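You operate a simulated robot arm through the tools that you are given. There is no shell and no other tool. Be economical: measure what you need, move in short steps, check, and stop when the job is done.

You are at the controls of a simulated two-armed robot. One attempt, no reset.

TASK
Set the compressor's cut-in screw to the figure on the green card.
Fine: power off before the blue cover is opened; cover shut, then power on again. Where these are worked on the way, their far stop is far enough and under half their travel is too little: blue cover.

Only the result counts: the job must be done as asked and must still hold three seconds after the hand-in. Knocking over, shifting, dropping, spilling or breaking anything else fails it. Lids that push on must go on centred and level and be pressed home; caps that screw on are set level and turned clockwise until they are tight.

THE ROBOT
Two 7-joint arms with two-finger parallel grippers on one trunk, on a base that drives. Base frame: it is fixed to the floor where the robot stands at the start and does not move with it; the origin is under the middle of the robot, x ahead of it, y to its left, z up. Lengths are in m, angles in degrees, forces in N, time in s.
The left shoulder is at the start at [0.06, 0.143, 0.926], the right one opposite. With the tool pointing down near the work surface each hand reaches from about 0.32 to 0.74 m from the robot's upright axis, wherever it stands, measured 20 degrees to its own side. Places, roughly: black air lever [1.3, -2.2, 1.2]; black bracket nut [0.6, 0.1, 1]; blue air lever [1.3, -2, 1.2]; blue cover [0.5, -0.1, 0.9]; blue union nut [1.4, -2.1, 1.3]; green air lever [1.3, -2.1, 1.1]; green button [0.5, 0, 0.9]; green union nut [1.4, -2.3, 1.3]; grey bracket nut [0.6, 0.1, 0.8]; grey dial [1.3, -2.3, 1.5]; orange air lever [1.3, -2.3, 1.1]; red air lever [1.2, -1.5, 1.1]; red screw [0.5, -0.1, 0.9]; red union nut [1.4, -1.8, 1.3]; regulator knob [1.3, -1.9, 1.2]; relief lever [1.3, -1.5, 1.4]. Payload 1.57 kg a hand.
Tool frame (each hand has its own): the origin (TCP) lies between the finger pads and is the grasp point; the fingertips stand 0.03 m ahead of it; z points along the fingers, y is the line along which they close. The gripper opens to 0.11 m. The fingers are 0.024 m wide and 0.012 m thick; the gripper's body (0.048 by 0.112 m) begins 0.078 m behind the TCP.
Orientation is that of the tool frame in the base frame, as a unit quaternion [x, y, z, w]. With the fingers straight down and closing along the base's y, the tool's x points along the base's -x, its y along +y and its z along -z.

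THE INTERFACE
- The arms move only by the tool servo_tool. It takes "left_steps", "right_steps" or both (then of equal length, played together; a hand with none holds still); each is a list that holds one entry, the list of rows, each a list of 7 numbers: the shift along the base's x, y, z in units of 250 mm (1.0 is 250 mm), then the turn, a rotation vector about the base's x, y, z in units of 180 degrees (1.0 is 180 degrees), then the gripper command, from -1 (shut) to 1 (fully open), values between in proportion. In form: [[[tx, ty, tz, ax, ay, az, grip], ...]]. A call has 1 to 20 rows; each row is the pose to reach, as a shift and turn from the pose commanded when the call began. A call with a number of a shift or a turn outside -1 to 1 is refused whole. A row lasts 0.2 s, in which the tool goes at most 0.05 m and 8.6 degrees; a call with a longer step from one row to the next is refused whole, and so is a gripper value outside its range. A pose out of reach is approached as far as the arm can. The call stops where the force on the tool passes 40 N (or 10 N more than at its start, if that is more) or the arm is blocked; 0.2 s more then pass. Each finger travels about 0.045 m/s and halts on what it meets, pressing with about 22 N; the grip force reading is that of the motor and also rises with nothing between the fingers. The clock runs only during rows and for 0.2 s after the last one: add rows that repeat a pose to give the fingers time. The reply holds the time, the measured pose of the TCP, the force on the tool along the base axes, the opening and the grip force, in the units named above and with some noise, with the torque about the TCP (base axes, N m) and any sound that the robot's microphone picked up.
- Cameras (640 x 400 px; columns grow to the right, rows downward): "scene" is now at [0.0405, -0.0054, 1.5238]; the picture's right is [-0.07, -1.00, 0.00], its down [-0.82, 0.06, -0.56] and it looks along [0.56, -0.04, -0.83] (base axes); focal length 260 px, centre (320, 200). "left" rides on the left gripper at [0.07, -0.016, -0.141] in its tool frame; the picture's right is [0.23, 0.97, 0.00], its down [-0.85, 0.20, -0.48] and it looks along [-0.47, 0.11, 0.88] (tool axes); focal length 222 px, centre (320, 200). "right" rides on the right gripper at [0.07, 0.016, -0.141] in its tool frame; the picture's right is [-0.23, 0.97, 0.00], its down [-0.86, -0.20, -0.48] and it looks along [-0.47, -0.11, 0.88] (tool axes); focal length 222 px, centre (320, 200). There is no depth. A picture from a camera that has moved, and an enlarged one, comes with that camera's place and axes in the base frame and with its lens.
- capture(camera): a new picture of that camera. No time passes.
- lift_body(by): slides the trunk up (or, below 0, down) by that many m; the arms and the scene camera ride with it, the base frame stays. It gives what a move gives, with no picture.
- base_move(legs): drives the robot by 1 to 6 legs, each [ahead, left, turn to the left] in m, m and degrees, along the robot's own axes; the way and the turn of a leg run together, so that a leg with both is an arc; at most 1.5 m and 180 degrees a leg. The arms and the cameras ride along, it lands a little off, and it stops where it bumps. It gives what a move gives.
- pan_tilt(pan, tilt): turns the head with the scene camera to pan (to the left, within 86 degrees either way) and tilt (down, from -29 to 69), counted from straight ahead of the robot. It gives what a move gives.
- enlarge(camera, box): a new picture of the part [left, top, right, bottom] of that camera's present view, enlarged. No time passes.
- sign_off(): hands the job in; it is judged then, once.

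Go step by step. Nothing tells you exact positions but the pictures and the camera data: compare them with the known pose of the tool, close in by small moves and look again before you grip or let go. The budget is 120 turns and 88 pictures, counting those below and the enlarged ones. Unless the task says otherwise, let go and move clear before handing in.

The tools are called after "Call:" by a JSON object that holds its "api" and its "payload". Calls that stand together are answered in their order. servo_tool: Moves the arms, as the interface text tells. Its arguments: {"type":"object","properties":{"left_steps":{"type":"array"},"right_steps":{"type":"array"}},"required":[]} The other tools are called the same way: lift_body (by) slides the trunk up or down; base_move (legs) drives the base; pan_tilt (pan, tilt) turns the head that bears the scene camera; capture (camera) takes a picture; enlarge (camera, box) takes an enlarged picture of a part of a camera's view; sign_off () hands the job in.

At the start:

```text
time_s: 0.0
left_eef_pos: [0.4559, 0.0721, 1.0399]
left_ee_rot: [-0.001, 1.0, 0.002, 0.0]
left_wrist_force: [-0.5, -0.1, -0.5]
left_torque: [0.02, 0.0, 0.01]
left_opening: 0.1099
left_grasp_force: 0.0
right_eef_pos: [0.427, -0.3188, 1.0898]
right_ee_rot: [0.0, 1.0, 0.0, 0.0]
right_wrist_force: [-0.3, 0.1, 0.6]
right_torque: [0.02, -0.02, -0.03]
right_opening: 0.11
right_grasp_force: 0.2
trunk travel left (down, up): [-0.525, 0.065]
robot x, y, heading: [-0.0014, 0.0004, -0.1]
head pan, tilt: [-3.8, 55.6]
```

scene: 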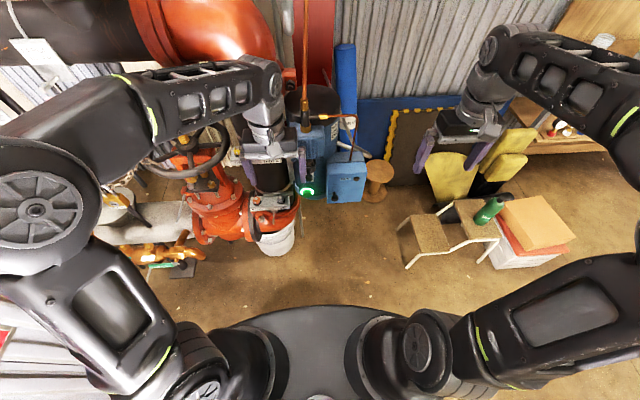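
right: 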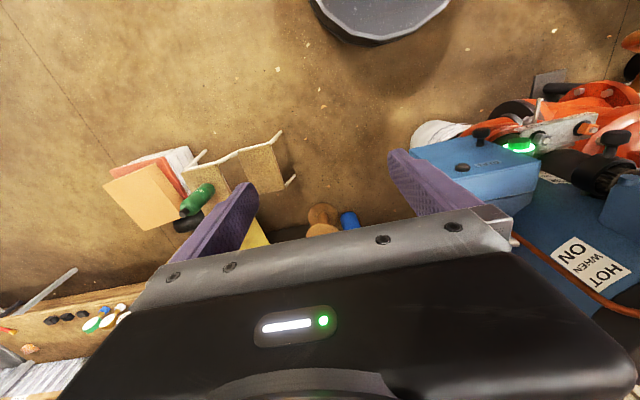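
left: 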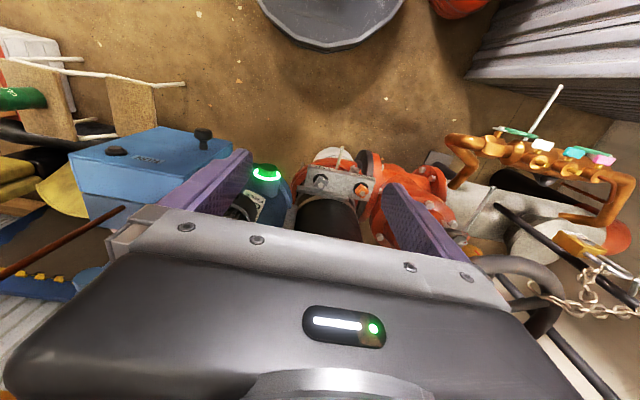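

I see a blue compressor box ahead with a cover and a green-lit button. I'll look closer at it and search for the green card.

Call:
{"api": "enlarge", "payload": {"camera": "scene", "box": [240, 90, 400, 220]}}

Call:
{"api": "enlarge", "payload": {"camera": "right", "box": [400, 80, 640, 300]}}

Call:
{"api": "enlarge", "payload": {"camera": "left", "box": [60, 100, 300, 250]}}

```text
3.08 times, centred on (320, 155) of scene
camera zoom: at [0.0405, -0.0054, 1.5238], right [-0.07, -1.0, 0.0], down [-0.82, 0.06, -0.56], along [0.56, -0.04, -0.83], focal length 799 px, centre (320, 338)
```

zoom: 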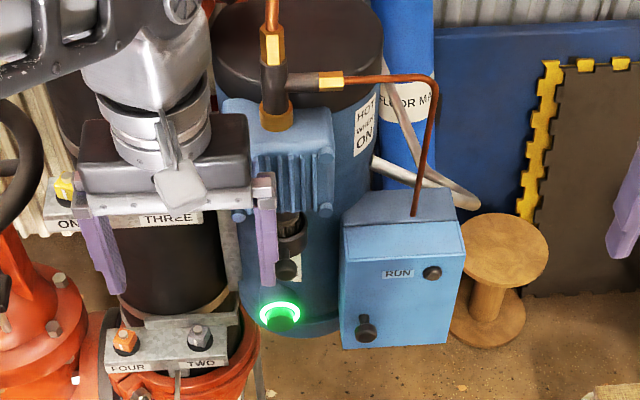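

```text
1.82 times, centred on (520, 190) of right
camera zoom: at [0.3566, -0.3019, 1.231], right [0.23, 0.97, 0.0], down [0.86, -0.2, 0.48], along [0.47, -0.11, -0.88], focal length 404 px, centre (-44, 218)
```

zoom: 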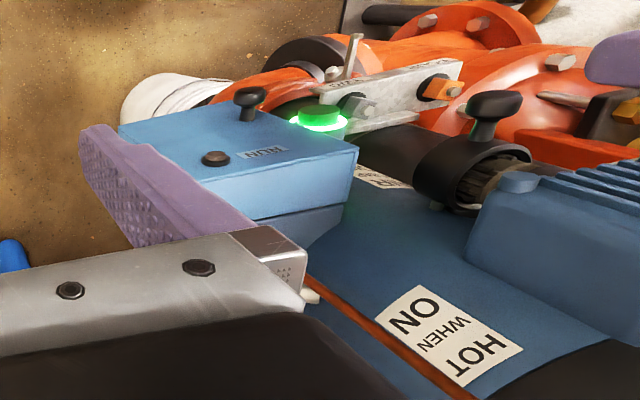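

```text
2.67 times, centred on (180, 175) of left
camera zoom: at [0.3868, 0.0563, 1.1817], right [-0.23, 0.97, 0.0], down [0.85, 0.2, 0.48], along [0.47, 0.11, -0.88], focal length 592 px, centre (693, 267)
```

zoom: 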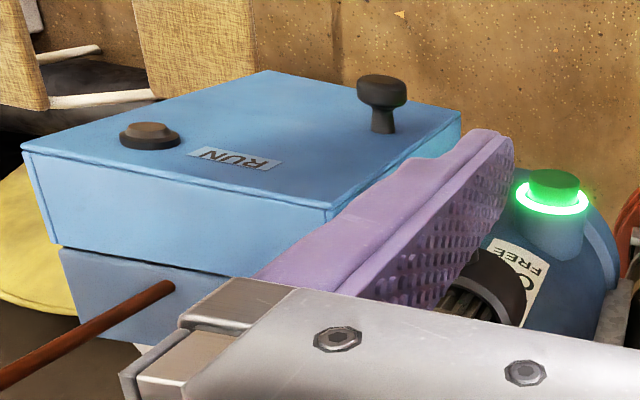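

The blue box has a knob and a "RUN" marking, and the green button glows beside it. Now I'll look for the green card.

Call:
{"api": "pan_tilt", "payload": {"pan": 0, "tilt": 10}}

Call:
{"api": "capture", "payload": {"camera": "scene"}}

Call:
{"api": "pan_tilt", "payload": {"pan": -60, "tilt": 15}}

Call:
{"api": "capture", "payload": {"camera": "scene"}}

Call:
{"api": "pan_tilt", "payload": {"pan": 65, "tilt": 20}}

Call:
{"api": "capture", "payload": {"camera": "scene"}}

```text
time_s: 1.1
left_eef_pos: [0.4573, 0.0726, 1.0397]
left_ee_rot: [0.0, 1.0, 0.0, 0.001]
left_wrist_force: [0.7, 0.7, 0.2]
left_torque: [-0.01, 0.01, 0.0]
left_opening: 0.1099
left_grasp_force: 0.0
right_eef_pos: [0.4261, -0.3177, 1.089]
right_ee_rot: [0.0, 1.0, 0.0, 0.001]
right_wrist_force: [0.6, -0.2, 0.5]
right_torque: [-0.01, -0.02, -0.01]
right_opening: 0.1101
right_grasp_force: 0.1
trunk travel left (down, up): [-0.525, 0.065]
robot x, y, heading: [-0.0038, -0.0011, 0.0]
head pan, tilt: [0.0, 10.0]
```

```text
81 pictures are left
camera scene: at [0.0622, -0.0007, 1.5928], right [0.0, -1.0, 0.0], down [-0.17, 0.0, -0.98], along [0.98, 0.0, -0.17], focal length 260 px, centre (320, 200)
```

scene: 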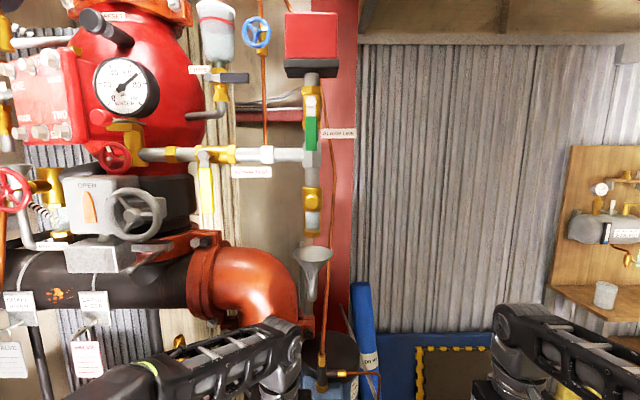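

```text
time_s: 2.4
left_eef_pos: [0.4554, 0.072, 1.0402]
left_ee_rot: [0.0, 1.0, 0.0, -0.001]
left_wrist_force: [0.3, 0.3, -0.7]
left_torque: [0.05, 0.02, 0.02]
left_opening: 0.1101
left_grasp_force: 0.0
right_eef_pos: [0.4268, -0.3185, 1.0891]
right_ee_rot: [0.0, 1.0, 0.0, 0.0]
right_wrist_force: [-0.1, 0.2, 0.8]
right_torque: [0.01, 0.0, 0.0]
right_opening: 0.1099
right_grasp_force: 0.1
trunk travel left (down, up): [-0.525, 0.065]
robot x, y, heading: [-0.0033, 0.0028, -0.1]
head pan, tilt: [-60.0, 15.0]
```

```text
80 pictures are left
camera scene: at [0.016, -0.0815, 1.5848], right [-0.87, -0.5, 0.0], down [-0.13, 0.22, -0.97], along [0.48, -0.84, -0.26], focal length 260 px, centre (320, 200)
```

scene: 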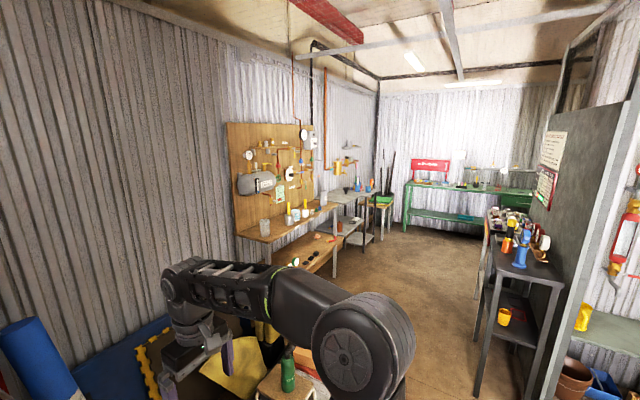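

```text
time_s: 4.5
left_eef_pos: [0.4563, 0.0715, 1.0399]
left_ee_rot: [0.0, 1.0, 0.0, 0.0]
left_wrist_force: [0.2, 0.1, -0.2]
left_torque: [0.0, -0.01, 0.03]
left_opening: 0.1098
left_grasp_force: 0.1
right_eef_pos: [0.4271, -0.3194, 1.0903]
right_ee_rot: [0.001, 1.0, 0.0, 0.0]
right_wrist_force: [-0.9, -0.1, 0.0]
right_torque: [-0.02, 0.04, -0.03]
right_opening: 0.11
right_grasp_force: 0.0
trunk travel left (down, up): [-0.525, 0.065]
robot x, y, heading: [0.0023, 0.0005, -0.1]
head pan, tilt: [65.0, 20.0]
```

```text
79 pictures are left
camera scene: at [0.0086, 0.0837, 1.5766], right [0.91, -0.42, 0.0], down [-0.14, -0.31, -0.94], along [0.4, 0.85, -0.34], focal length 260 px, centre (320, 200)
```

scene: 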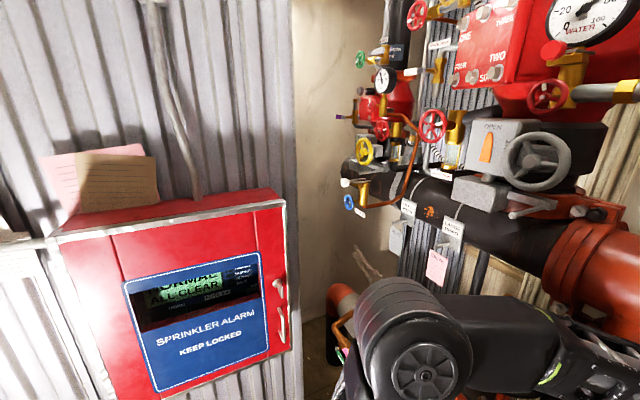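

No green card on the left; there may be one on the wooden board to the right. I'll enlarge there.

Call:
{"api": "pan_tilt", "payload": {"pan": -60, "tilt": 15}}

Call:
{"api": "enlarge", "payload": {"camera": "scene", "box": [225, 115, 345, 240]}}

Call:
{"api": "enlarge", "payload": {"camera": "scene", "box": [390, 120, 640, 280]}}

```text
time_s: 6.5
left_eef_pos: [0.4561, 0.0718, 1.0404]
left_ee_rot: [0.0, 1.0, 0.0, 0.0]
left_wrist_force: [1.0, -1.4, 0.6]
left_torque: [-0.01, 0.0, -0.02]
left_opening: 0.11
left_grasp_force: 0.0
right_eef_pos: [0.4271, -0.3175, 1.0883]
right_ee_rot: [0.0, 1.0, 0.0, 0.0]
right_wrist_force: [-0.3, 0.1, 0.2]
right_torque: [0.04, -0.01, 0.0]
right_opening: 0.1101
right_grasp_force: 0.2
trunk travel left (down, up): [-0.525, 0.065]
robot x, y, heading: [0.0017, 0.0003, -0.0]
head pan, tilt: [-60.0, 15.0]
```

```text
3.20 times, centred on (285, 178) of scene
camera zoom: at [0.016, -0.0815, 1.5848], right [-0.87, -0.5, 0.0], down [-0.13, 0.22, -0.97], along [0.48, -0.84, -0.26], focal length 831 px, centre (432, 272)
```

zoom: 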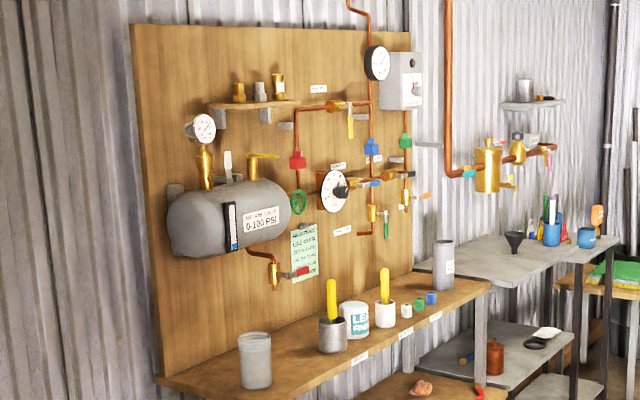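

```text
2.50 times, centred on (515, 200) of scene
camera zoom: at [0.016, -0.0815, 1.5848], right [-0.87, -0.5, 0.0], down [-0.13, 0.22, -0.97], along [0.48, -0.84, -0.26], focal length 649 px, centre (-168, 200)
```

zoom: 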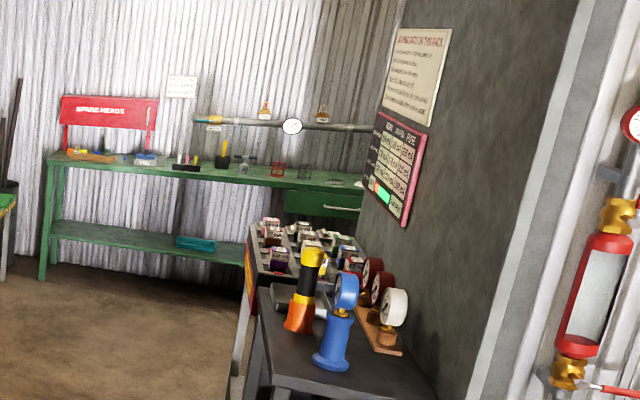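

The green card is on the board below the tank. I'll try a strong enlargement from here.

Call:
{"api": "enlarge", "payload": {"camera": "scene", "box": [276, 182, 290, 206]}}

```text
16.00 times, centred on (283, 194) of scene
camera zoom: at [0.016, -0.0815, 1.5848], right [-0.87, -0.5, 0.0], down [-0.13, 0.22, -0.97], along [0.48, -0.84, -0.26], focal length 4153 px, centre (912, 296)
```

zoom: 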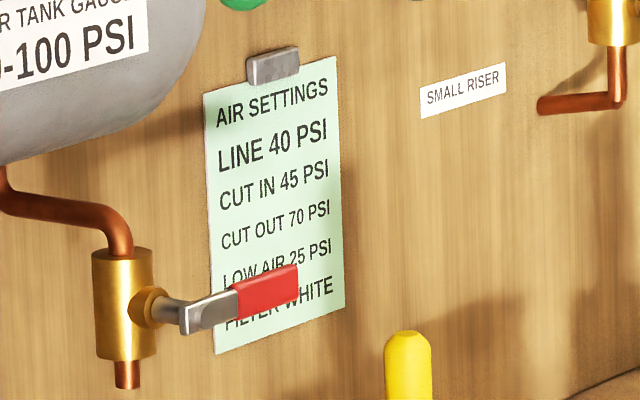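

The card reads CUT IN 45 PSI. Now I turn the head back to the compressor for a clear look, moving the left hand aside.

Call:
{"api": "servo_tool", "payload": {"left_steps": [[[0, 0.15, 0.05, 0, 0, 0, 1], [-0.1, 0.3, 0.1, 0, 0, 0, 1], [-0.2, 0.4, 0.1, 0, 0, 0, -1], [-0.2, 0.4, 0.1, 0, 0, 0, -1], [-0.2, 0.4, 0.1, 0, 0, 0, -1], [-0.2, 0.4, 0.1, 0, 0, 0, -1], [-0.2, 0.4, 0.1, 0, 0, 0, -1], [-0.2, 0.4, 0.1, 0, 0, 0, -1]]]}}

Call:
{"api": "pan_tilt", "payload": {"pan": -5, "tilt": 55}}

Call:
{"api": "enlarge", "payload": {"camera": "scene", "box": [260, 110, 390, 210]}}

Call:
{"api": "capture", "payload": {"camera": "left"}}

```text
time_s: 8.3
left_eef_pos: [0.4056, 0.1744, 1.0645]
left_ee_rot: [0.0, 1.0, 0.0, 0.0]
left_wrist_force: [0.2, -0.7, 0.6]
left_torque: [-0.03, 0.0, 0.0]
left_opening: 0.0
left_grasp_force: 7.8
right_eef_pos: [0.4268, -0.3173, 1.0892]
right_ee_rot: [0.0, 1.0, 0.0, 0.0]
right_wrist_force: [-0.5, 0.3, 0.1]
right_torque: [0.02, 0.0, 0.01]
right_opening: 0.1099
right_grasp_force: 0.0
trunk travel left (down, up): [-0.525, 0.065]
robot x, y, heading: [-0.001, 0.0006, -0.1]
head pan, tilt: [-60.0, 15.0]
```

```text
time_s: 9.6
left_eef_pos: [0.4056, 0.1738, 1.0651]
left_ee_rot: [0.0, 1.0, 0.0, 0.0]
left_wrist_force: [0.2, 0.4, 0.6]
left_torque: [0.0, 0.03, -0.03]
left_opening: 0.0001
left_grasp_force: 21.0
right_eef_pos: [0.4266, -0.3181, 1.0891]
right_ee_rot: [0.0, 1.0, 0.0, 0.0]
right_wrist_force: [0.1, 0.3, -0.1]
right_torque: [-0.02, 0.01, -0.01]
right_opening: 0.11
right_grasp_force: 0.0
trunk travel left (down, up): [-0.525, 0.065]
robot x, y, heading: [0.0009, -0.0056, 0.1]
head pan, tilt: [-5.0, 55.0]
```

```text
4.00 times, centred on (325, 160) of scene
camera zoom: at [0.0411, -0.007, 1.5246], right [-0.09, -1.0, 0.0], down [-0.82, 0.07, -0.57], along [0.57, -0.05, -0.82], focal length 1038 px, centre (300, 360)
```

zoom: 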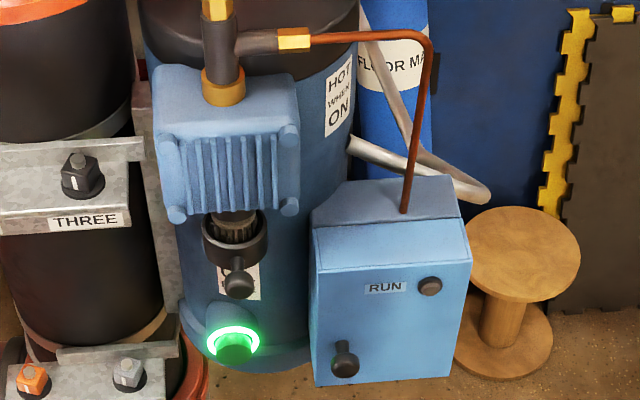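

```text
74 pictures are left
camera left: at [0.3365, 0.1585, 1.2059], right [-0.23, 0.97, 0.0], down [0.85, 0.2, 0.48], along [0.47, 0.11, -0.88], focal length 222 px, centre (320, 200)
```

left: 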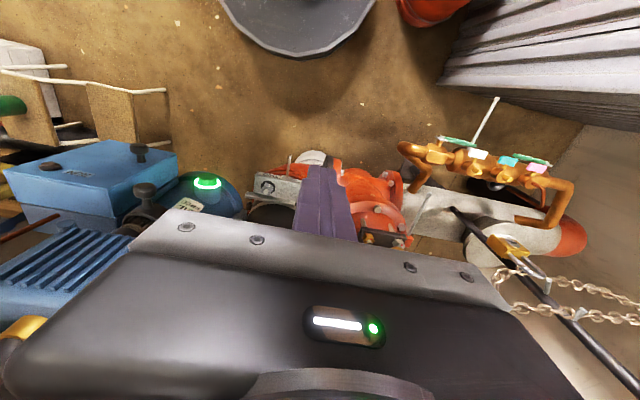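

The card says CUT IN 45. Triangulating, the cover's face is vertical at about x 0.51 (z 0.82–0.96, y −0.06 to −0.2) with the knob protruding towards me at about [0.49, −0.08, 0.88]. I'll back off and turn both hands to point forward.

Call:
{"api": "base_move", "payload": {"legs": [[-0.25, 0, 0]]}}

Call:
{"api": "servo_tool", "payload": {"left_steps": [[[0.058, -0.023, -0.037, 0, -0.0417, 0, -1], [0.117, -0.047, -0.073, 0, -0.0833, 0, -1], [0.175, -0.07, -0.11, 0, -0.125, 0, -1], [0.233, -0.093, -0.147, 0, -0.1667, 0, -1], [0.292, -0.117, -0.183, 0, -0.2083, 0, -1], [0.35, -0.14, -0.22, 0, -0.25, 0, -1], [0.408, -0.163, -0.257, 0, -0.2917, 0, -1], [0.467, -0.187, -0.293, 0, -0.3333, 0, -1], [0.525, -0.21, -0.33, 0, -0.375, 0, -1], [0.583, -0.233, -0.367, 0, -0.4167, 0, -1], [0.642, -0.257, -0.403, 0, -0.4583, 0, -1], [0.7, -0.28, -0.44, 0, -0.5, 0, -1]]], "right_steps": [[[0.051, 0.023, -0.046, 0, -0.0417, 0, 0], [0.102, 0.047, -0.093, 0, -0.0833, 0, 0], [0.153, 0.07, -0.139, 0, -0.125, 0, 0], [0.204, 0.093, -0.185, 0, -0.1667, 0, 0], [0.255, 0.117, -0.232, 0, -0.2083, 0, 0], [0.306, 0.14, -0.278, 0, -0.25, 0, 0], [0.357, 0.163, -0.324, 0, -0.2917, 0, 0], [0.408, 0.187, -0.371, 0, -0.3333, 0, 0], [0.459, 0.21, -0.417, 0, -0.375, 0, 0], [0.51, 0.233, -0.463, 0, -0.4167, 0, 0], [0.561, 0.257, -0.51, 0, -0.4583, 0, 0], [0.612, 0.28, -0.556, 0, -0.5, 0, 0]]]}}

Call:
{"api": "capture", "payload": {"camera": "right"}}

Call:
{"api": "capture", "payload": {"camera": "left"}}

Call:
{"api": "capture", "payload": {"camera": "scene"}}

```text
time_s: 10.5
left_eef_pos: [0.3805, 0.1685, 1.0636]
left_ee_rot: [0.002, 1.0, 0.0, 0.0]
left_wrist_force: [0.5, 0.4, 0.2]
left_torque: [-0.02, 0.06, 0.02]
left_opening: 0.0002
left_grasp_force: 21.4
right_eef_pos: [0.3982, -0.3238, 1.0887]
right_ee_rot: [0.003, 1.0, 0.0, -0.001]
right_wrist_force: [0.6, -0.4, -0.5]
right_torque: [0.03, 0.06, -0.01]
right_opening: 0.1099
right_grasp_force: 0.0
trunk travel left (down, up): [-0.525, 0.065]
robot x, y, heading: [-0.0245, -0.0024, -0.4]
head pan, tilt: [-5.0, 55.0]
stopped in leg 1: the robot was blocked; the commanded pose is now the measured one
```

```text
time_s: 13.1
left_eef_pos: [0.5676, 0.0774, 0.9701]
left_ee_rot: [0.013, 0.715, -0.005, 0.699]
left_wrist_force: [-13.8, -31.2, -18.1]
left_torque: [-0.39, 0.63, -0.81]
left_opening: 0.0
left_grasp_force: 21.6
left hand out of reach, approached as far as the arm can: row 12
right_eef_pos: [0.5773, -0.2498, 0.959]
right_ee_rot: [0.009, 0.709, -0.001, 0.705]
right_wrist_force: [0.1, -0.6, 0.2]
right_torque: [0.0, -0.02, 0.03]
right_opening: 0.055
right_grasp_force: 0.0
right hand out of reach, approached as far as the arm can: row 7, 12
trunk travel left (down, up): [-0.525, 0.065]
robot x, y, heading: [-0.0278, -0.0019, -0.6]
head pan, tilt: [-5.0, 55.0]
```

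```text
73 pictures are left
camera right: at [0.4353, -0.2306, 0.8902], right [0.01, 0.97, 0.24], down [-0.48, -0.21, 0.86], along [0.88, -0.12, 0.46], focal length 222 px, centre (320, 200)
```

right: 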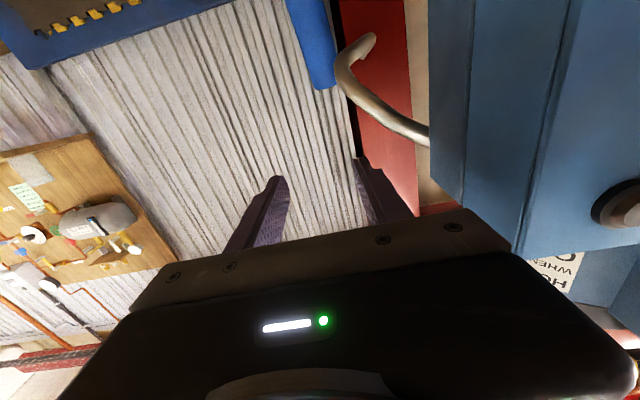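

```text
72 pictures are left
camera left: at [0.4261, 0.067, 0.9031], right [0.02, 0.98, -0.22], down [-0.46, 0.2, 0.87], along [0.89, 0.08, 0.45], focal length 222 px, centre (320, 200)
```

left: 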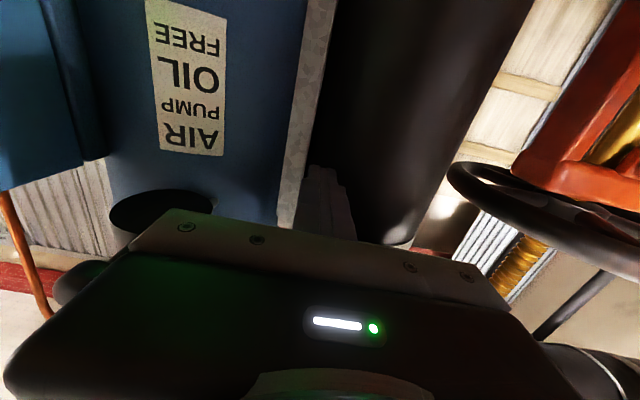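

```text
71 pictures are left
camera scene: at [0.0124, -0.016, 1.5242], right [-0.1, -1.0, 0.0], down [-0.81, 0.08, -0.57], along [0.57, -0.05, -0.82], focal length 260 px, centre (320, 200)
```

scene: 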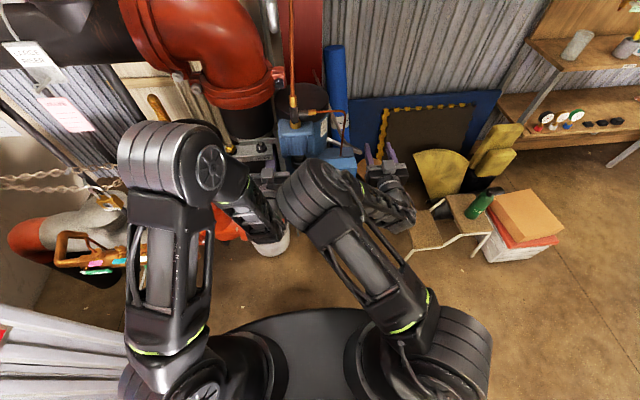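

The base was blocked behind, so both hands went further than intended and the left one is touching something. I'll back both off now.

Call:
{"api": "servo_tool", "payload": {"left_steps": [[[-0.15, 0, 0, 0, 0, 0, -1], [-0.3, 0, 0, 0, 0, 0, -1], [-0.45, 0, 0, 0, 0, 0, -1], [-0.6, 0, 0, 0, 0, 0, -1], [-0.75, 0, 0, 0, 0, 0, -1]]], "right_steps": [[[-0.15, 0, 0, 0, 0, 0, 0], [-0.3, -0.03, 0, 0, 0, 0, 0], [-0.45, -0.06, 0, 0, 0, 0, 0], [-0.6, -0.09, 0, 0, 0, 0, 0], [-0.75, -0.1, 0, 0, 0, 0, 0]]]}}

Call:
{"api": "capture", "payload": {"camera": "right"}}

Call:
{"api": "capture", "payload": {"camera": "left"}}

```text
time_s: 13.6
left_eef_pos: [0.5476, 0.095, 0.9821]
left_ee_rot: [0.002, 0.722, 0.007, 0.692]
left_wrist_force: [-4.7, 5.9, -16.4]
left_torque: [-0.32, -0.26, -0.03]
left_opening: 0.0
left_grasp_force: 21.0
left hand out of reach, approached as far as the arm can: row 1, 2
right_eef_pos: [0.5531, -0.2314, 0.9681]
right_ee_rot: [0.004, 0.709, 0.0, 0.705]
right_wrist_force: [-0.3, -0.8, -0.1]
right_torque: [0.0, -0.01, 0.06]
right_opening: 0.055
right_grasp_force: 0.1
right hand out of reach, approached as far as the arm can: row 1, 2
trunk travel left (down, up): [-0.525, 0.065]
robot x, y, heading: [-0.0331, -0.0034, -0.2]
head pan, tilt: [-5.0, 55.0]
stopped in row 2 (left hand): the force on the tool passed its limit (the readings are from after the stop); the commanded pose is now the measured one
```

```text
70 pictures are left
camera right: at [0.4113, -0.2142, 0.9008], right [0.01, 0.97, 0.23], down [-0.48, -0.2, 0.86], along [0.88, -0.12, 0.46], focal length 222 px, centre (320, 200)
```

right: 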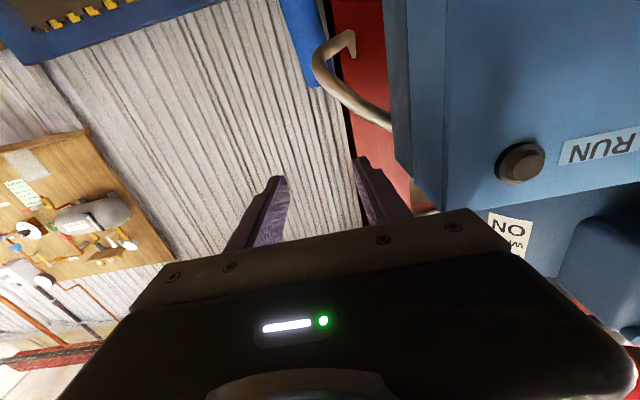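

```text
69 pictures are left
camera left: at [0.4042, 0.0796, 0.9189], right [-0.02, 0.98, -0.21], down [-0.44, 0.18, 0.88], along [0.9, 0.11, 0.43], focal length 222 px, centre (320, 200)
```

left: 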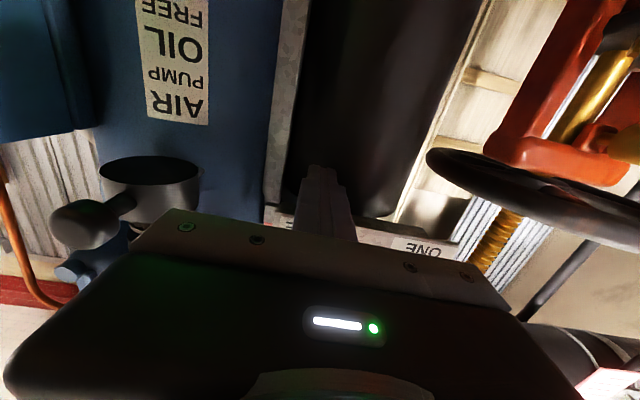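

The left hand seems to be pressing upward under the bracket. I'll lower it slightly, then draw back in small steps.

Call:
{"api": "servo_tool", "payload": {"left_steps": [[[-0.04, 0, -0.06, 0, 0, 0, -1], [-0.08, 0, -0.1, 0, 0, 0, -1], [-0.16, 0.0, -0.12, 0, 0, 0, -1], [-0.28, 0, -0.14, 0, 0, 0, -1], [-0.4, 0, -0.14, 0, 0, 0, -1], [-0.5, 0, -0.14, 0, 0, 0, -1]]]}}

```text
time_s: 14.6
left_eef_pos: [0.527, 0.0942, 0.9844]
left_ee_rot: [0.002, 0.729, 0.013, 0.684]
left_wrist_force: [3.3, -7.5, -16.1]
left_torque: [0.04, 0.14, 0.05]
left_opening: 0.0
left_grasp_force: 21.0
left hand out of reach, approached as far as the arm can: row 1, 2, 3, 4
right_eef_pos: [0.5562, -0.2262, 0.9702]
right_ee_rot: [0.002, 0.707, 0.005, 0.707]
right_wrist_force: [-0.3, 0.0, 0.4]
right_torque: [0.0, 0.03, -0.03]
right_opening: 0.055
right_grasp_force: 0.0
trunk travel left (down, up): [-0.525, 0.065]
robot x, y, heading: [-0.0239, 0.0012, -0.7]
head pan, tilt: [-5.0, 55.0]
stopped in row 4 (left hand): the force on the tool passed its limit (the readings are from after the stop); the commanded pose is now the measured one
```

The arm is near its limit in this pose. I'll look at the situation before moving further.

Call:
{"api": "capture", "payload": {"camera": "scene"}}

Call:
{"api": "enlarge", "payload": {"camera": "scene", "box": [200, 90, 430, 260]}}

```text
68 pictures are left
camera scene: at [0.0164, -0.0097, 1.5243], right [-0.1, -1.0, 0.0], down [-0.82, 0.08, -0.57], along [0.57, -0.06, -0.82], focal length 260 px, centre (320, 200)
```

scene: 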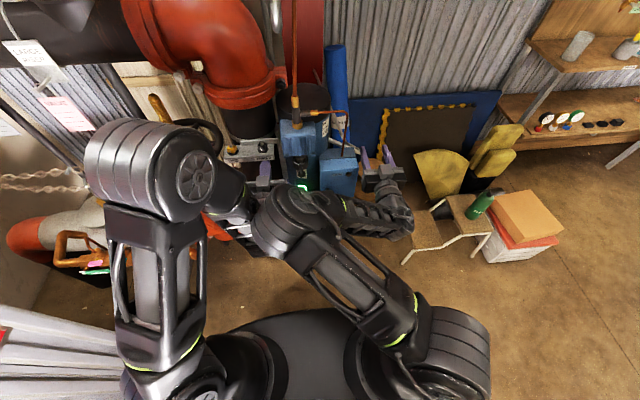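

```text
2.35 times, centred on (315, 175) of scene
camera zoom: at [0.0164, -0.0097, 1.5243], right [-0.1, -1.0, 0.0], down [-0.82, 0.08, -0.57], along [0.57, -0.06, -0.82], focal length 611 px, centre (332, 259)
```

zoom: 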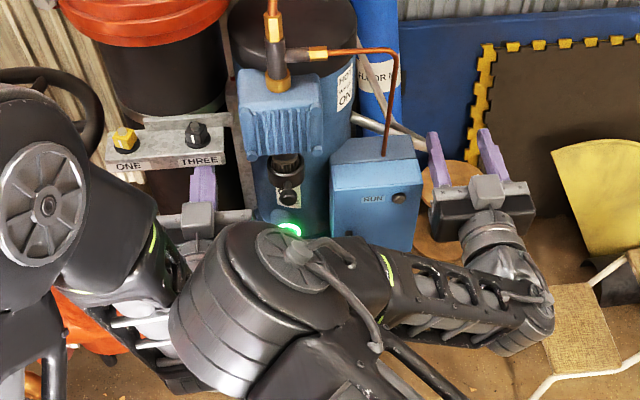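

The right elbow folds inward and crowds the left forearm, probably the source of the force. I'll retrace the right arm's motion back to pointing down.

Call:
{"api": "servo_tool", "payload": {"right_steps": [[[-0.051, -0.04, 0.046, 0, 0.0417, 0, 0], [-0.102, -0.08, 0.093, 0, 0.0833, 0, 0], [-0.153, -0.12, 0.139, 0, 0.125, 0, 0], [-0.204, -0.16, 0.185, 0, 0.1667, 0, 0], [-0.255, -0.2, 0.232, 0, 0.2083, 0, 0], [-0.306, -0.24, 0.278, 0, 0.25, 0, 0], [-0.357, -0.28, 0.324, 0, 0.2917, 0, 0], [-0.408, -0.32, 0.371, 0, 0.3333, 0, 0], [-0.459, -0.36, 0.417, 0, 0.375, 0, 0], [-0.51, -0.38, 0.463, 0, 0.4167, 0, 0], [-0.561, -0.4, 0.5, 0, 0.4583, 0, 0], [-0.612, -0.4, 0.5, 0, 0.5, 0, 0]]]}}

Call:
{"api": "capture", "payload": {"camera": "scene"}}

```text
time_s: 17.1
left_eef_pos: [0.5271, 0.0929, 0.9843]
left_ee_rot: [0.001, 0.73, 0.013, 0.684]
left_wrist_force: [-3.1, 0.6, -28.5]
left_torque: [-0.05, 0.21, 0.42]
left_opening: 0.0
left_grasp_force: 21.2
right_eef_pos: [0.4025, -0.3274, 1.0955]
right_ee_rot: [0.005, 1.0, 0.001, -0.001]
right_wrist_force: [0.2, 0.1, -0.6]
right_torque: [-0.01, 0.0, 0.0]
right_opening: 0.0551
right_grasp_force: 0.2
right hand out of reach, approached as far as the arm can: row 6
trunk travel left (down, up): [-0.525, 0.065]
robot x, y, heading: [-0.0253, -0.0027, -0.3]
head pan, tilt: [-5.0, 55.0]
```

```text
66 pictures are left
camera scene: at [0.0166, -0.0101, 1.5243], right [-0.1, -1.0, 0.0], down [-0.82, 0.08, -0.57], along [0.57, -0.06, -0.82], focal length 260 px, centre (320, 200)
```

scene: 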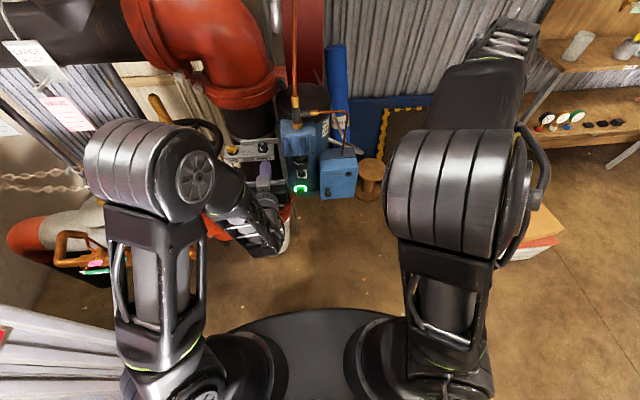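

The right arm is clear. Now I relieve the left hand by lowering the trunk a little.

Call:
{"api": "lift_body", "payload": {"by": -0.02}}

Call:
{"api": "enlarge", "payload": {"camera": "scene", "box": [190, 100, 370, 260]}}

```text
time_s: 17.8
left_eef_pos: [0.525, 0.093, 0.97]
left_ee_rot: [0.001, 0.726, 0.012, 0.688]
left_wrist_force: [0.0, 0.2, -1.1]
left_torque: [0.04, 0.0, 0.0]
left_opening: 0.0
left_grasp_force: 21.2
right_eef_pos: [0.4012, -0.3273, 1.0755]
right_ee_rot: [0.005, 1.0, 0.002, 0.001]
right_wrist_force: [0.6, -0.8, -0.3]
right_torque: [0.04, 0.0, 0.01]
right_opening: 0.0549
right_grasp_force: 0.3
trunk travel left (down, up): [-0.505, 0.085]
robot x, y, heading: [-0.0235, -0.0006, -1.0]
head pan, tilt: [-5.0, 55.0]
```

```text
2.50 times, centred on (280, 180) of scene
camera zoom: at [0.0137, -0.0099, 1.5047], right [-0.1, -1.0, 0.0], down [-0.82, 0.08, -0.57], along [0.57, -0.06, -0.82], focal length 649 px, centre (420, 250)
```

zoom: 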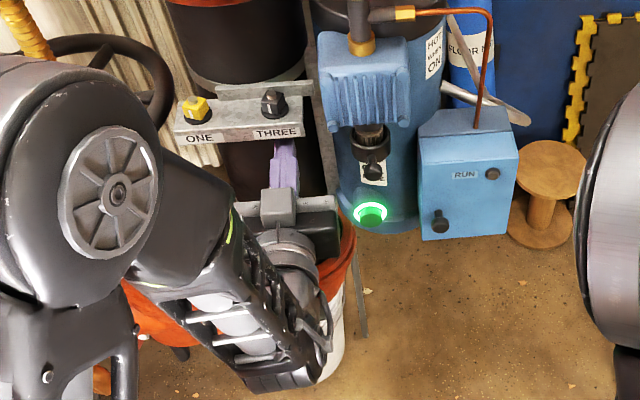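

The left hand is free. Pull it straight back with a slight turn towards pointing down.

Call:
{"api": "servo_tool", "payload": {"left_steps": [[[-0.08, 0, -0.01, 0, 0.02, 0, -1], [-0.16, 0, -0.02, 0, 0.05, 0, -1], [-0.26, 0, -0.02, 0, 0.08, 0, -1], [-0.36, 0.04, 0, 0, 0.11, 0, -1], [-0.46, 0.08, 0.03, 0, 0.15, 0, -1], [-0.52, 0.12, 0.06, 0, 0.19, 0, -1]]]}}

```text
time_s: 19.2
left_eef_pos: [0.4453, 0.1059, 1.0029]
left_ee_rot: [0.005, 0.897, 0.009, 0.443]
left_wrist_force: [-0.9, -1.1, 0.3]
left_torque: [-0.04, 0.0, -0.02]
left_opening: 0.0001
left_grasp_force: 21.3
left hand out of reach, approached as far as the arm can: row 2, 3, 4, 5, 6
right_eef_pos: [0.3997, -0.3262, 1.0769]
right_ee_rot: [0.006, 1.0, 0.002, 0.001]
right_wrist_force: [-0.3, 0.4, 1.2]
right_torque: [-0.03, -0.02, -0.01]
right_opening: 0.0548
right_grasp_force: 0.1
trunk travel left (down, up): [-0.505, 0.085]
robot x, y, heading: [-0.0265, 0.0017, -0.5]
head pan, tilt: [-5.0, 55.0]
```

Left hand is free. I check what is behind/beside the base that blocked it.

Call:
{"api": "pan_tilt", "payload": {"pan": -86, "tilt": 35}}

Call:
{"api": "capture", "payload": {"camera": "scene"}}

Call:
{"api": "pan_tilt", "payload": {"pan": 86, "tilt": 35}}

Call:
{"api": "capture", "payload": {"camera": "scene"}}

```text
time_s: 20.8
left_eef_pos: [0.4459, 0.1044, 1.002]
left_ee_rot: [0.004, 0.897, 0.012, 0.442]
left_wrist_force: [0.4, 0.7, 0.4]
left_torque: [0.03, 0.0, -0.02]
left_opening: 0.0
left_grasp_force: 21.3
right_eef_pos: [0.4014, -0.3285, 1.0774]
right_ee_rot: [0.006, 1.0, 0.003, 0.001]
right_wrist_force: [1.1, 0.1, 0.0]
right_torque: [0.02, 0.02, -0.01]
right_opening: 0.055
right_grasp_force: 0.0
trunk travel left (down, up): [-0.505, 0.085]
robot x, y, heading: [-0.0285, -0.0011, -0.6]
head pan, tilt: [-85.9, 35.0]
```

```text
64 pictures are left
camera scene: at [-0.0521, -0.0908, 1.5328], right [-1.0, -0.06, 0.0], down [-0.04, 0.57, -0.82], along [0.05, -0.82, -0.57], focal length 260 px, centre (320, 200)
```

scene: 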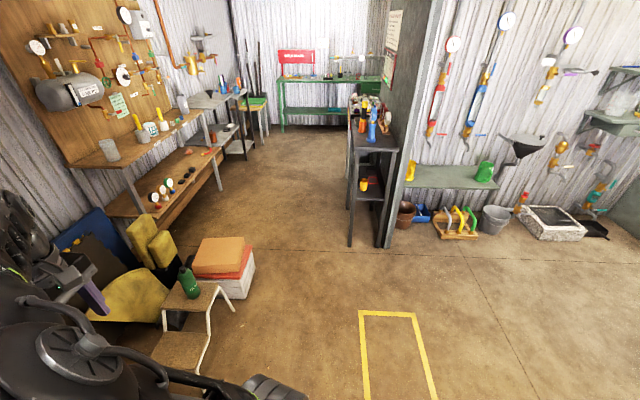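

```text
time_s: 23.4
left_eef_pos: [0.4447, 0.1047, 1.0026]
left_ee_rot: [0.005, 0.897, 0.012, 0.442]
left_wrist_force: [0.4, 0.4, 0.1]
left_torque: [-0.01, 0.02, -0.04]
left_opening: 0.0001
left_grasp_force: 21.5
right_eef_pos: [0.401, -0.3278, 1.0779]
right_ee_rot: [0.006, 1.0, 0.003, 0.001]
right_wrist_force: [0.2, 0.4, -0.7]
right_torque: [-0.03, -0.01, 0.01]
right_opening: 0.0549
right_grasp_force: 0.0
trunk travel left (down, up): [-0.505, 0.085]
robot x, y, heading: [-0.029, -0.003, -0.6]
head pan, tilt: [85.9, 35.0]
```

```text
63 pictures are left
camera scene: at [-0.0505, 0.0849, 1.5328], right [1.0, -0.08, 0.0], down [-0.05, -0.57, -0.82], along [0.07, 0.82, -0.57], focal length 260 px, centre (320, 200)
```

scene: 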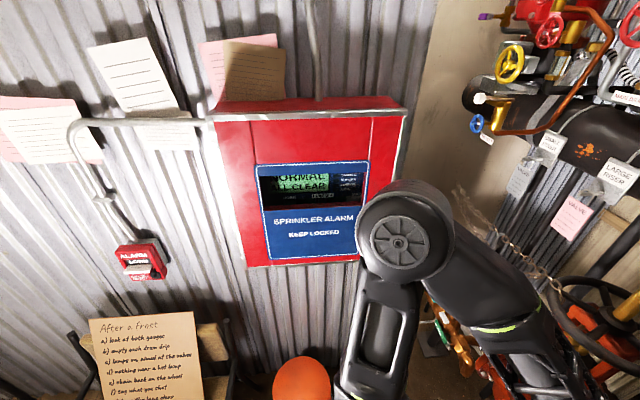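

I'll try a 45° forward-down tilt, which should suit both arms. First the right hand, for a view of the cover.

Call:
{"api": "servo_tool", "payload": {"right_steps": [[[-0.03, 0.13, -0.06, 0, -0.0417, 0, 0], [-0.06, 0.26, -0.13, 0, -0.0833, 0, 0], [-0.09, 0.39, -0.2, 0, -0.125, 0, 0], [-0.12, 0.52, -0.27, 0, -0.1667, 0, 0], [-0.14, 0.65, -0.33, 0, -0.2083, 0, 0], [-0.16, 0.78, -0.4, 0, -0.25, 0, 0], [-0.16, 0.78, -0.4, 0, -0.25, 0, 0]]]}}

Call:
{"api": "capture", "payload": {"camera": "right"}}

Call:
{"api": "pan_tilt", "payload": {"pan": -5, "tilt": 55}}

Call:
{"api": "capture", "payload": {"camera": "scene"}}

```text
time_s: 24.5
left_eef_pos: [0.4447, 0.1055, 1.003]
left_ee_rot: [0.005, 0.897, 0.011, 0.442]
left_wrist_force: [0.7, 0.1, 0.2]
left_torque: [-0.02, 0.01, -0.03]
left_opening: 0.0
left_grasp_force: 21.2
right_eef_pos: [0.3745, -0.233, 0.9751]
right_ee_rot: [0.105, 0.961, 0.011, 0.257]
right_wrist_force: [-0.5, -1.1, -0.7]
right_torque: [-0.05, 0.02, -0.04]
right_opening: 0.0552
right_grasp_force: 0.1
right hand out of reach, approached as far as the arm can: row 5
trunk travel left (down, up): [-0.505, 0.085]
robot x, y, heading: [-0.0255, -0.0029, -0.6]
head pan, tilt: [85.9, 35.0]
stopped in row 5 (right hand): the arm was blocked; the commanded pose is now the measured one
```

```text
62 pictures are left
camera right: at [0.2481, -0.1991, 1.0655], right [0.38, 0.9, 0.19], down [0.45, -0.36, 0.82], along [0.81, -0.23, -0.54], focal length 222 px, centre (320, 200)
```

right: 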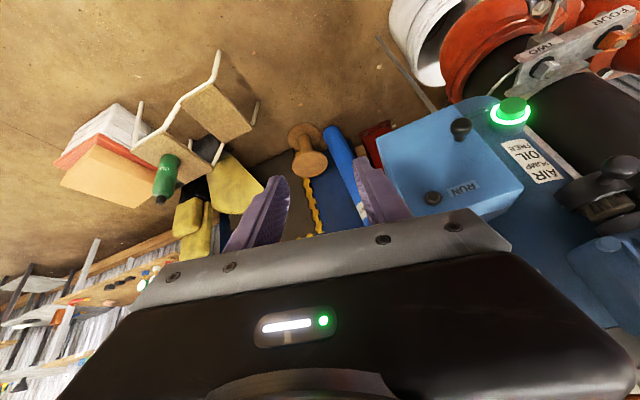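

```text
time_s: 26.2
left_eef_pos: [0.4457, 0.1057, 1.0035]
left_ee_rot: [0.005, 0.897, 0.012, 0.442]
left_wrist_force: [0.9, -0.3, 0.9]
left_torque: [0.01, -0.01, -0.01]
left_opening: 0.0
left_grasp_force: 21.5
right_eef_pos: [0.3748, -0.2339, 0.9744]
right_ee_rot: [0.105, 0.961, 0.011, 0.257]
right_wrist_force: [-0.2, -0.1, -0.4]
right_torque: [0.0, 0.01, 0.0]
right_opening: 0.055
right_grasp_force: 0.0
trunk travel left (down, up): [-0.505, 0.085]
robot x, y, heading: [-0.0245, -0.0007, -0.7]
head pan, tilt: [-5.0, 55.0]
```

```text
61 pictures are left
camera scene: at [0.0142, -0.0099, 1.5045], right [-0.1, -1.0, 0.0], down [-0.82, 0.08, -0.57], along [0.57, -0.06, -0.82], focal length 260 px, centre (320, 200)
```

scene: 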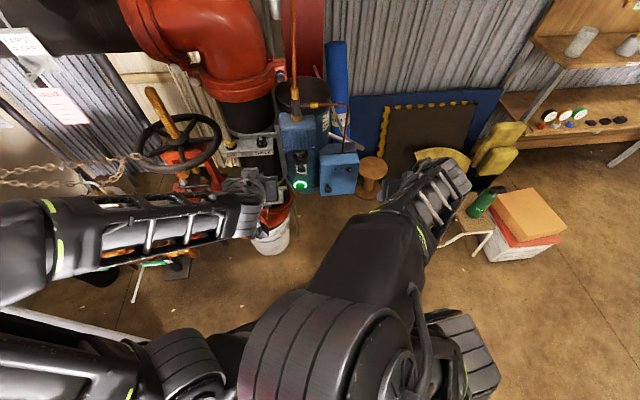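

The right arm folds too tightly this close. I'll pull the left hand in, then turn the base right to see what is behind me.

Call:
{"api": "servo_tool", "payload": {"left_steps": [[[-0.08, 0.06, 0.06, 0, 0.04, 0, -1], [-0.16, 0.12, 0.12, 0, 0.08, 0, -1], [-0.24, 0.18, 0.18, 0, 0.12, 0, -1], [-0.32, 0.24, 0.24, 0, 0.16, 0, -1], [-0.38, 0.28, 0.28, 0, 0.2, 0, -1], [-0.4, 0.3, 0.3, 0, 0.24, 0, -1]]], "right_steps": [[[0.0, -0.1, 0.1, 0, 0.03, 0, 0], [0, -0.2, 0.2, 0, 0.06, 0, 0], [0, -0.3, 0.3, 0, 0.09, 0, 0], [0, -0.4, 0.35, 0, 0.12, 0, 0], [0, -0.4, 0.4, 0, 0.16, 0, 0], [0, -0.4, 0.4, 0, 0.16, 0, 0]]]}}

Call:
{"api": "base_move", "payload": {"legs": [[0, 0, -50]]}}

Call:
{"api": "pan_tilt", "payload": {"pan": -86, "tilt": 45}}

Call:
{"api": "capture", "payload": {"camera": "scene"}}

```text
time_s: 27.6
left_eef_pos: [0.3459, 0.1797, 1.0772]
left_ee_rot: [0.01, 0.997, 0.009, 0.079]
left_wrist_force: [0.7, 0.2, 0.7]
left_torque: [0.01, 0.01, 0.01]
left_opening: 0.0
left_grasp_force: 21.1
right_eef_pos: [0.3739, -0.3343, 1.0744]
right_ee_rot: [0.104, 0.994, -0.015, 0.009]
right_wrist_force: [0.9, 0.0, 0.4]
right_torque: [-0.02, 0.03, 0.03]
right_opening: 0.0548
right_grasp_force: 0.2
trunk travel left (down, up): [-0.505, 0.085]
robot x, y, heading: [-0.0271, -0.0031, -0.4]
head pan, tilt: [-5.0, 55.0]
```

```text
time_s: 30.2
left_eef_pos: [0.3534, -0.1688, 1.0796]
left_ee_rot: [0.428, 0.9, -0.026, 0.077]
left_wrist_force: [-0.3, -0.5, 0.9]
left_torque: [-0.03, 0.0, -0.04]
left_opening: 0.0
left_grasp_force: 21.3
right_eef_pos: [-0.0201, -0.522, 1.0738]
right_ee_rot: [0.512, 0.859, -0.017, 0.003]
right_wrist_force: [0.0, 0.0, -0.1]
right_torque: [0.04, -0.04, 0.0]
right_opening: 0.0547
right_grasp_force: 0.1
trunk travel left (down, up): [-0.505, 0.085]
robot x, y, heading: [-0.0249, -0.0044, -50.4]
head pan, tilt: [-5.0, 55.0]
```

```text
time_s: 31.8
left_eef_pos: [0.3533, -0.1694, 1.0775]
left_ee_rot: [0.428, 0.9, -0.026, 0.077]
left_wrist_force: [-0.1, 0.6, -0.8]
left_torque: [-0.01, 0.01, 0.03]
left_opening: 0.0
left_grasp_force: 21.1
right_eef_pos: [-0.0211, -0.5214, 1.0747]
right_ee_rot: [0.512, 0.859, -0.018, 0.003]
right_wrist_force: [-0.1, 0.2, 0.9]
right_torque: [-0.01, -0.01, 0.01]
right_opening: 0.0553
right_grasp_force: 0.0
trunk travel left (down, up): [-0.505, 0.085]
robot x, y, heading: [-0.0244, -0.0043, -50.3]
head pan, tilt: [-85.9, 45.0]
```

```text
60 pictures are left
camera scene: at [-0.1054, -0.0365, 1.5179], right [-0.69, 0.72, 0.0], down [0.51, 0.49, -0.71], along [-0.51, -0.49, -0.71], focal length 260 px, centre (320, 200)
```

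scene: 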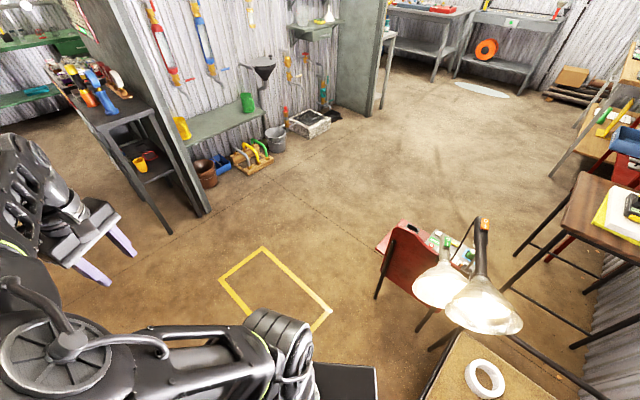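

There's a lamp table behind-left, but free space behind-right. I'll go to about [−0.2, −0.2] and face forward again so the left arm works straight ahead.

Call:
{"api": "base_move", "payload": {"legs": [[0.039, -0.26, 0], [0, 0, 50.4]]}}

Call:
{"api": "pan_tilt", "payload": {"pan": 10, "tilt": 45}}

Call:
{"api": "capture", "payload": {"camera": "scene"}}

```text
time_s: 33.2
left_eef_pos: [0.2833, -0.2988, 1.079]
left_ee_rot: [0.48, 0.873, -0.028, 0.076]
left_wrist_force: [-1.3, -0.6, -0.2]
left_torque: [0.08, -0.08, 0.02]
left_opening: 0.0
left_grasp_force: 21.7
right_eef_pos: [-0.1304, -0.6046, 1.0728]
right_ee_rot: [0.562, 0.827, -0.016, 0.002]
right_wrist_force: [-1.1, -1.0, -0.9]
right_torque: [0.12, -0.11, -0.01]
right_opening: 0.0553
right_grasp_force: 0.0
trunk travel left (down, up): [-0.505, 0.085]
robot x, y, heading: [-0.0696, -0.0844, -57.2]
head pan, tilt: [-85.9, 45.0]
stopped in leg 1: the robot was blocked; the commanded pose is now the measured one
```

```text
time_s: 34.9
left_eef_pos: [0.2863, -0.2951, 1.0778]
left_ee_rot: [0.478, 0.875, -0.031, 0.075]
left_wrist_force: [0.7, 0.2, 0.3]
left_torque: [-0.01, -0.03, 0.01]
left_opening: 0.0
left_grasp_force: 21.3
right_eef_pos: [-0.1249, -0.6016, 1.0743]
right_ee_rot: [0.561, 0.828, -0.018, 0.001]
right_wrist_force: [0.9, -0.4, 0.6]
right_torque: [-0.01, -0.02, 0.04]
right_opening: 0.055
right_grasp_force: 0.1
trunk travel left (down, up): [-0.505, 0.085]
robot x, y, heading: [-0.0708, -0.0827, -57.3]
head pan, tilt: [10.0, 45.0]
```

```text
59 pictures are left
camera scene: at [-0.0338, -0.1201, 1.5179], right [-0.73, -0.68, 0.0], down [-0.48, 0.52, -0.71], along [0.48, -0.52, -0.71], focal length 260 px, centre (320, 200)
```

scene: 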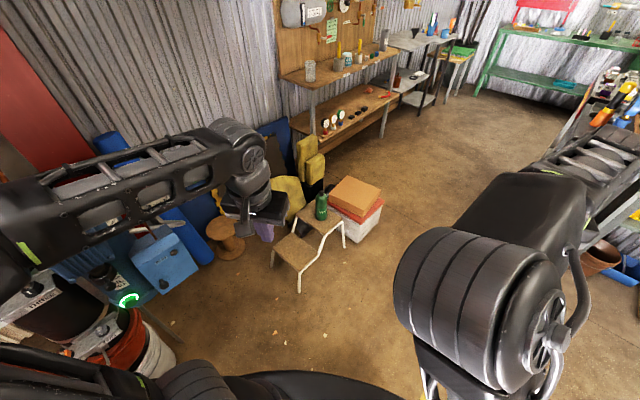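

Blocked again by the table behind. I'll go ahead (right-forward) first, then sidestep right, then turn to face the compressor.

Call:
{"api": "base_move", "payload": {"legs": [[0.17, 0, 0], [0, -0.3, 0]]}}

```text
time_s: 38.0
left_eef_pos: [0.1247, -0.6019, 1.0778]
left_ee_rot: [0.48, 0.874, -0.03, 0.076]
left_wrist_force: [-0.3, 0.4, 0.5]
left_torque: [-0.01, -0.01, -0.01]
left_opening: 0.0002
left_grasp_force: 21.4
right_eef_pos: [-0.2889, -0.9076, 1.0749]
right_ee_rot: [0.562, 0.827, -0.018, 0.001]
right_wrist_force: [0.1, 0.0, -0.2]
right_torque: [0.0, -0.03, 0.0]
right_opening: 0.055
right_grasp_force: 0.1
trunk travel left (down, up): [-0.505, 0.085]
robot x, y, heading: [-0.2337, -0.3925, -57.3]
head pan, tilt: [10.0, 45.0]
```

Clear. Now turn to face forward, then a small shift ahead-left.

Call:
{"api": "base_move", "payload": {"legs": [[0, 0, 57.3], [0.08, 0.13, 0]]}}

Call:
{"api": "pan_tilt", "payload": {"pan": 10, "tilt": 40}}

Call:
{"api": "capture", "payload": {"camera": "scene"}}

```text
time_s: 42.0
left_eef_pos: [0.215, -0.0685, 1.0765]
left_ee_rot: [-0.001, 0.997, 0.01, 0.08]
left_wrist_force: [0.3, 0.3, -0.6]
left_torque: [-0.06, -0.02, 0.01]
left_opening: 0.0
left_grasp_force: 21.1
right_eef_pos: [0.252, -0.5811, 1.0748]
right_ee_rot: [0.093, 0.995, -0.016, 0.01]
right_wrist_force: [0.5, 0.6, -0.3]
right_torque: [-0.02, 0.03, 0.0]
right_opening: 0.055
right_grasp_force: 0.1
trunk travel left (down, up): [-0.505, 0.085]
robot x, y, heading: [-0.156, -0.2622, -0.1]
head pan, tilt: [10.0, 45.0]
```

```text
time_s: 42.6
left_eef_pos: [0.2144, -0.07, 1.0768]
left_ee_rot: [-0.001, 0.997, 0.01, 0.081]
left_wrist_force: [-0.3, 0.1, -0.2]
left_torque: [0.03, 0.01, 0.0]
left_opening: 0.0
left_grasp_force: 21.1
right_eef_pos: [0.2517, -0.5813, 1.0746]
right_ee_rot: [0.093, 0.995, -0.015, 0.01]
right_wrist_force: [-0.2, -0.3, -0.4]
right_torque: [0.02, 0.0, -0.01]
right_opening: 0.0551
right_grasp_force: 0.0
trunk travel left (down, up): [-0.505, 0.085]
robot x, y, heading: [-0.1534, -0.26, 0.2]
head pan, tilt: [10.0, 40.0]
```

```text
58 pictures are left
camera scene: at [-0.1027, -0.2444, 1.5252], right [0.18, -0.98, 0.0], down [-0.63, -0.12, -0.77], along [0.75, 0.14, -0.64], focal length 260 px, centre (320, 200)
```

scene: 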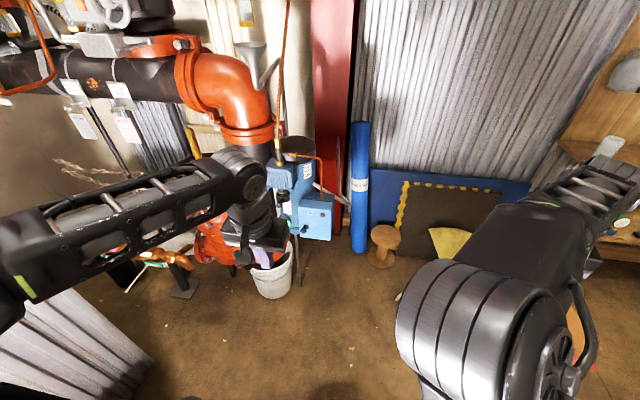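

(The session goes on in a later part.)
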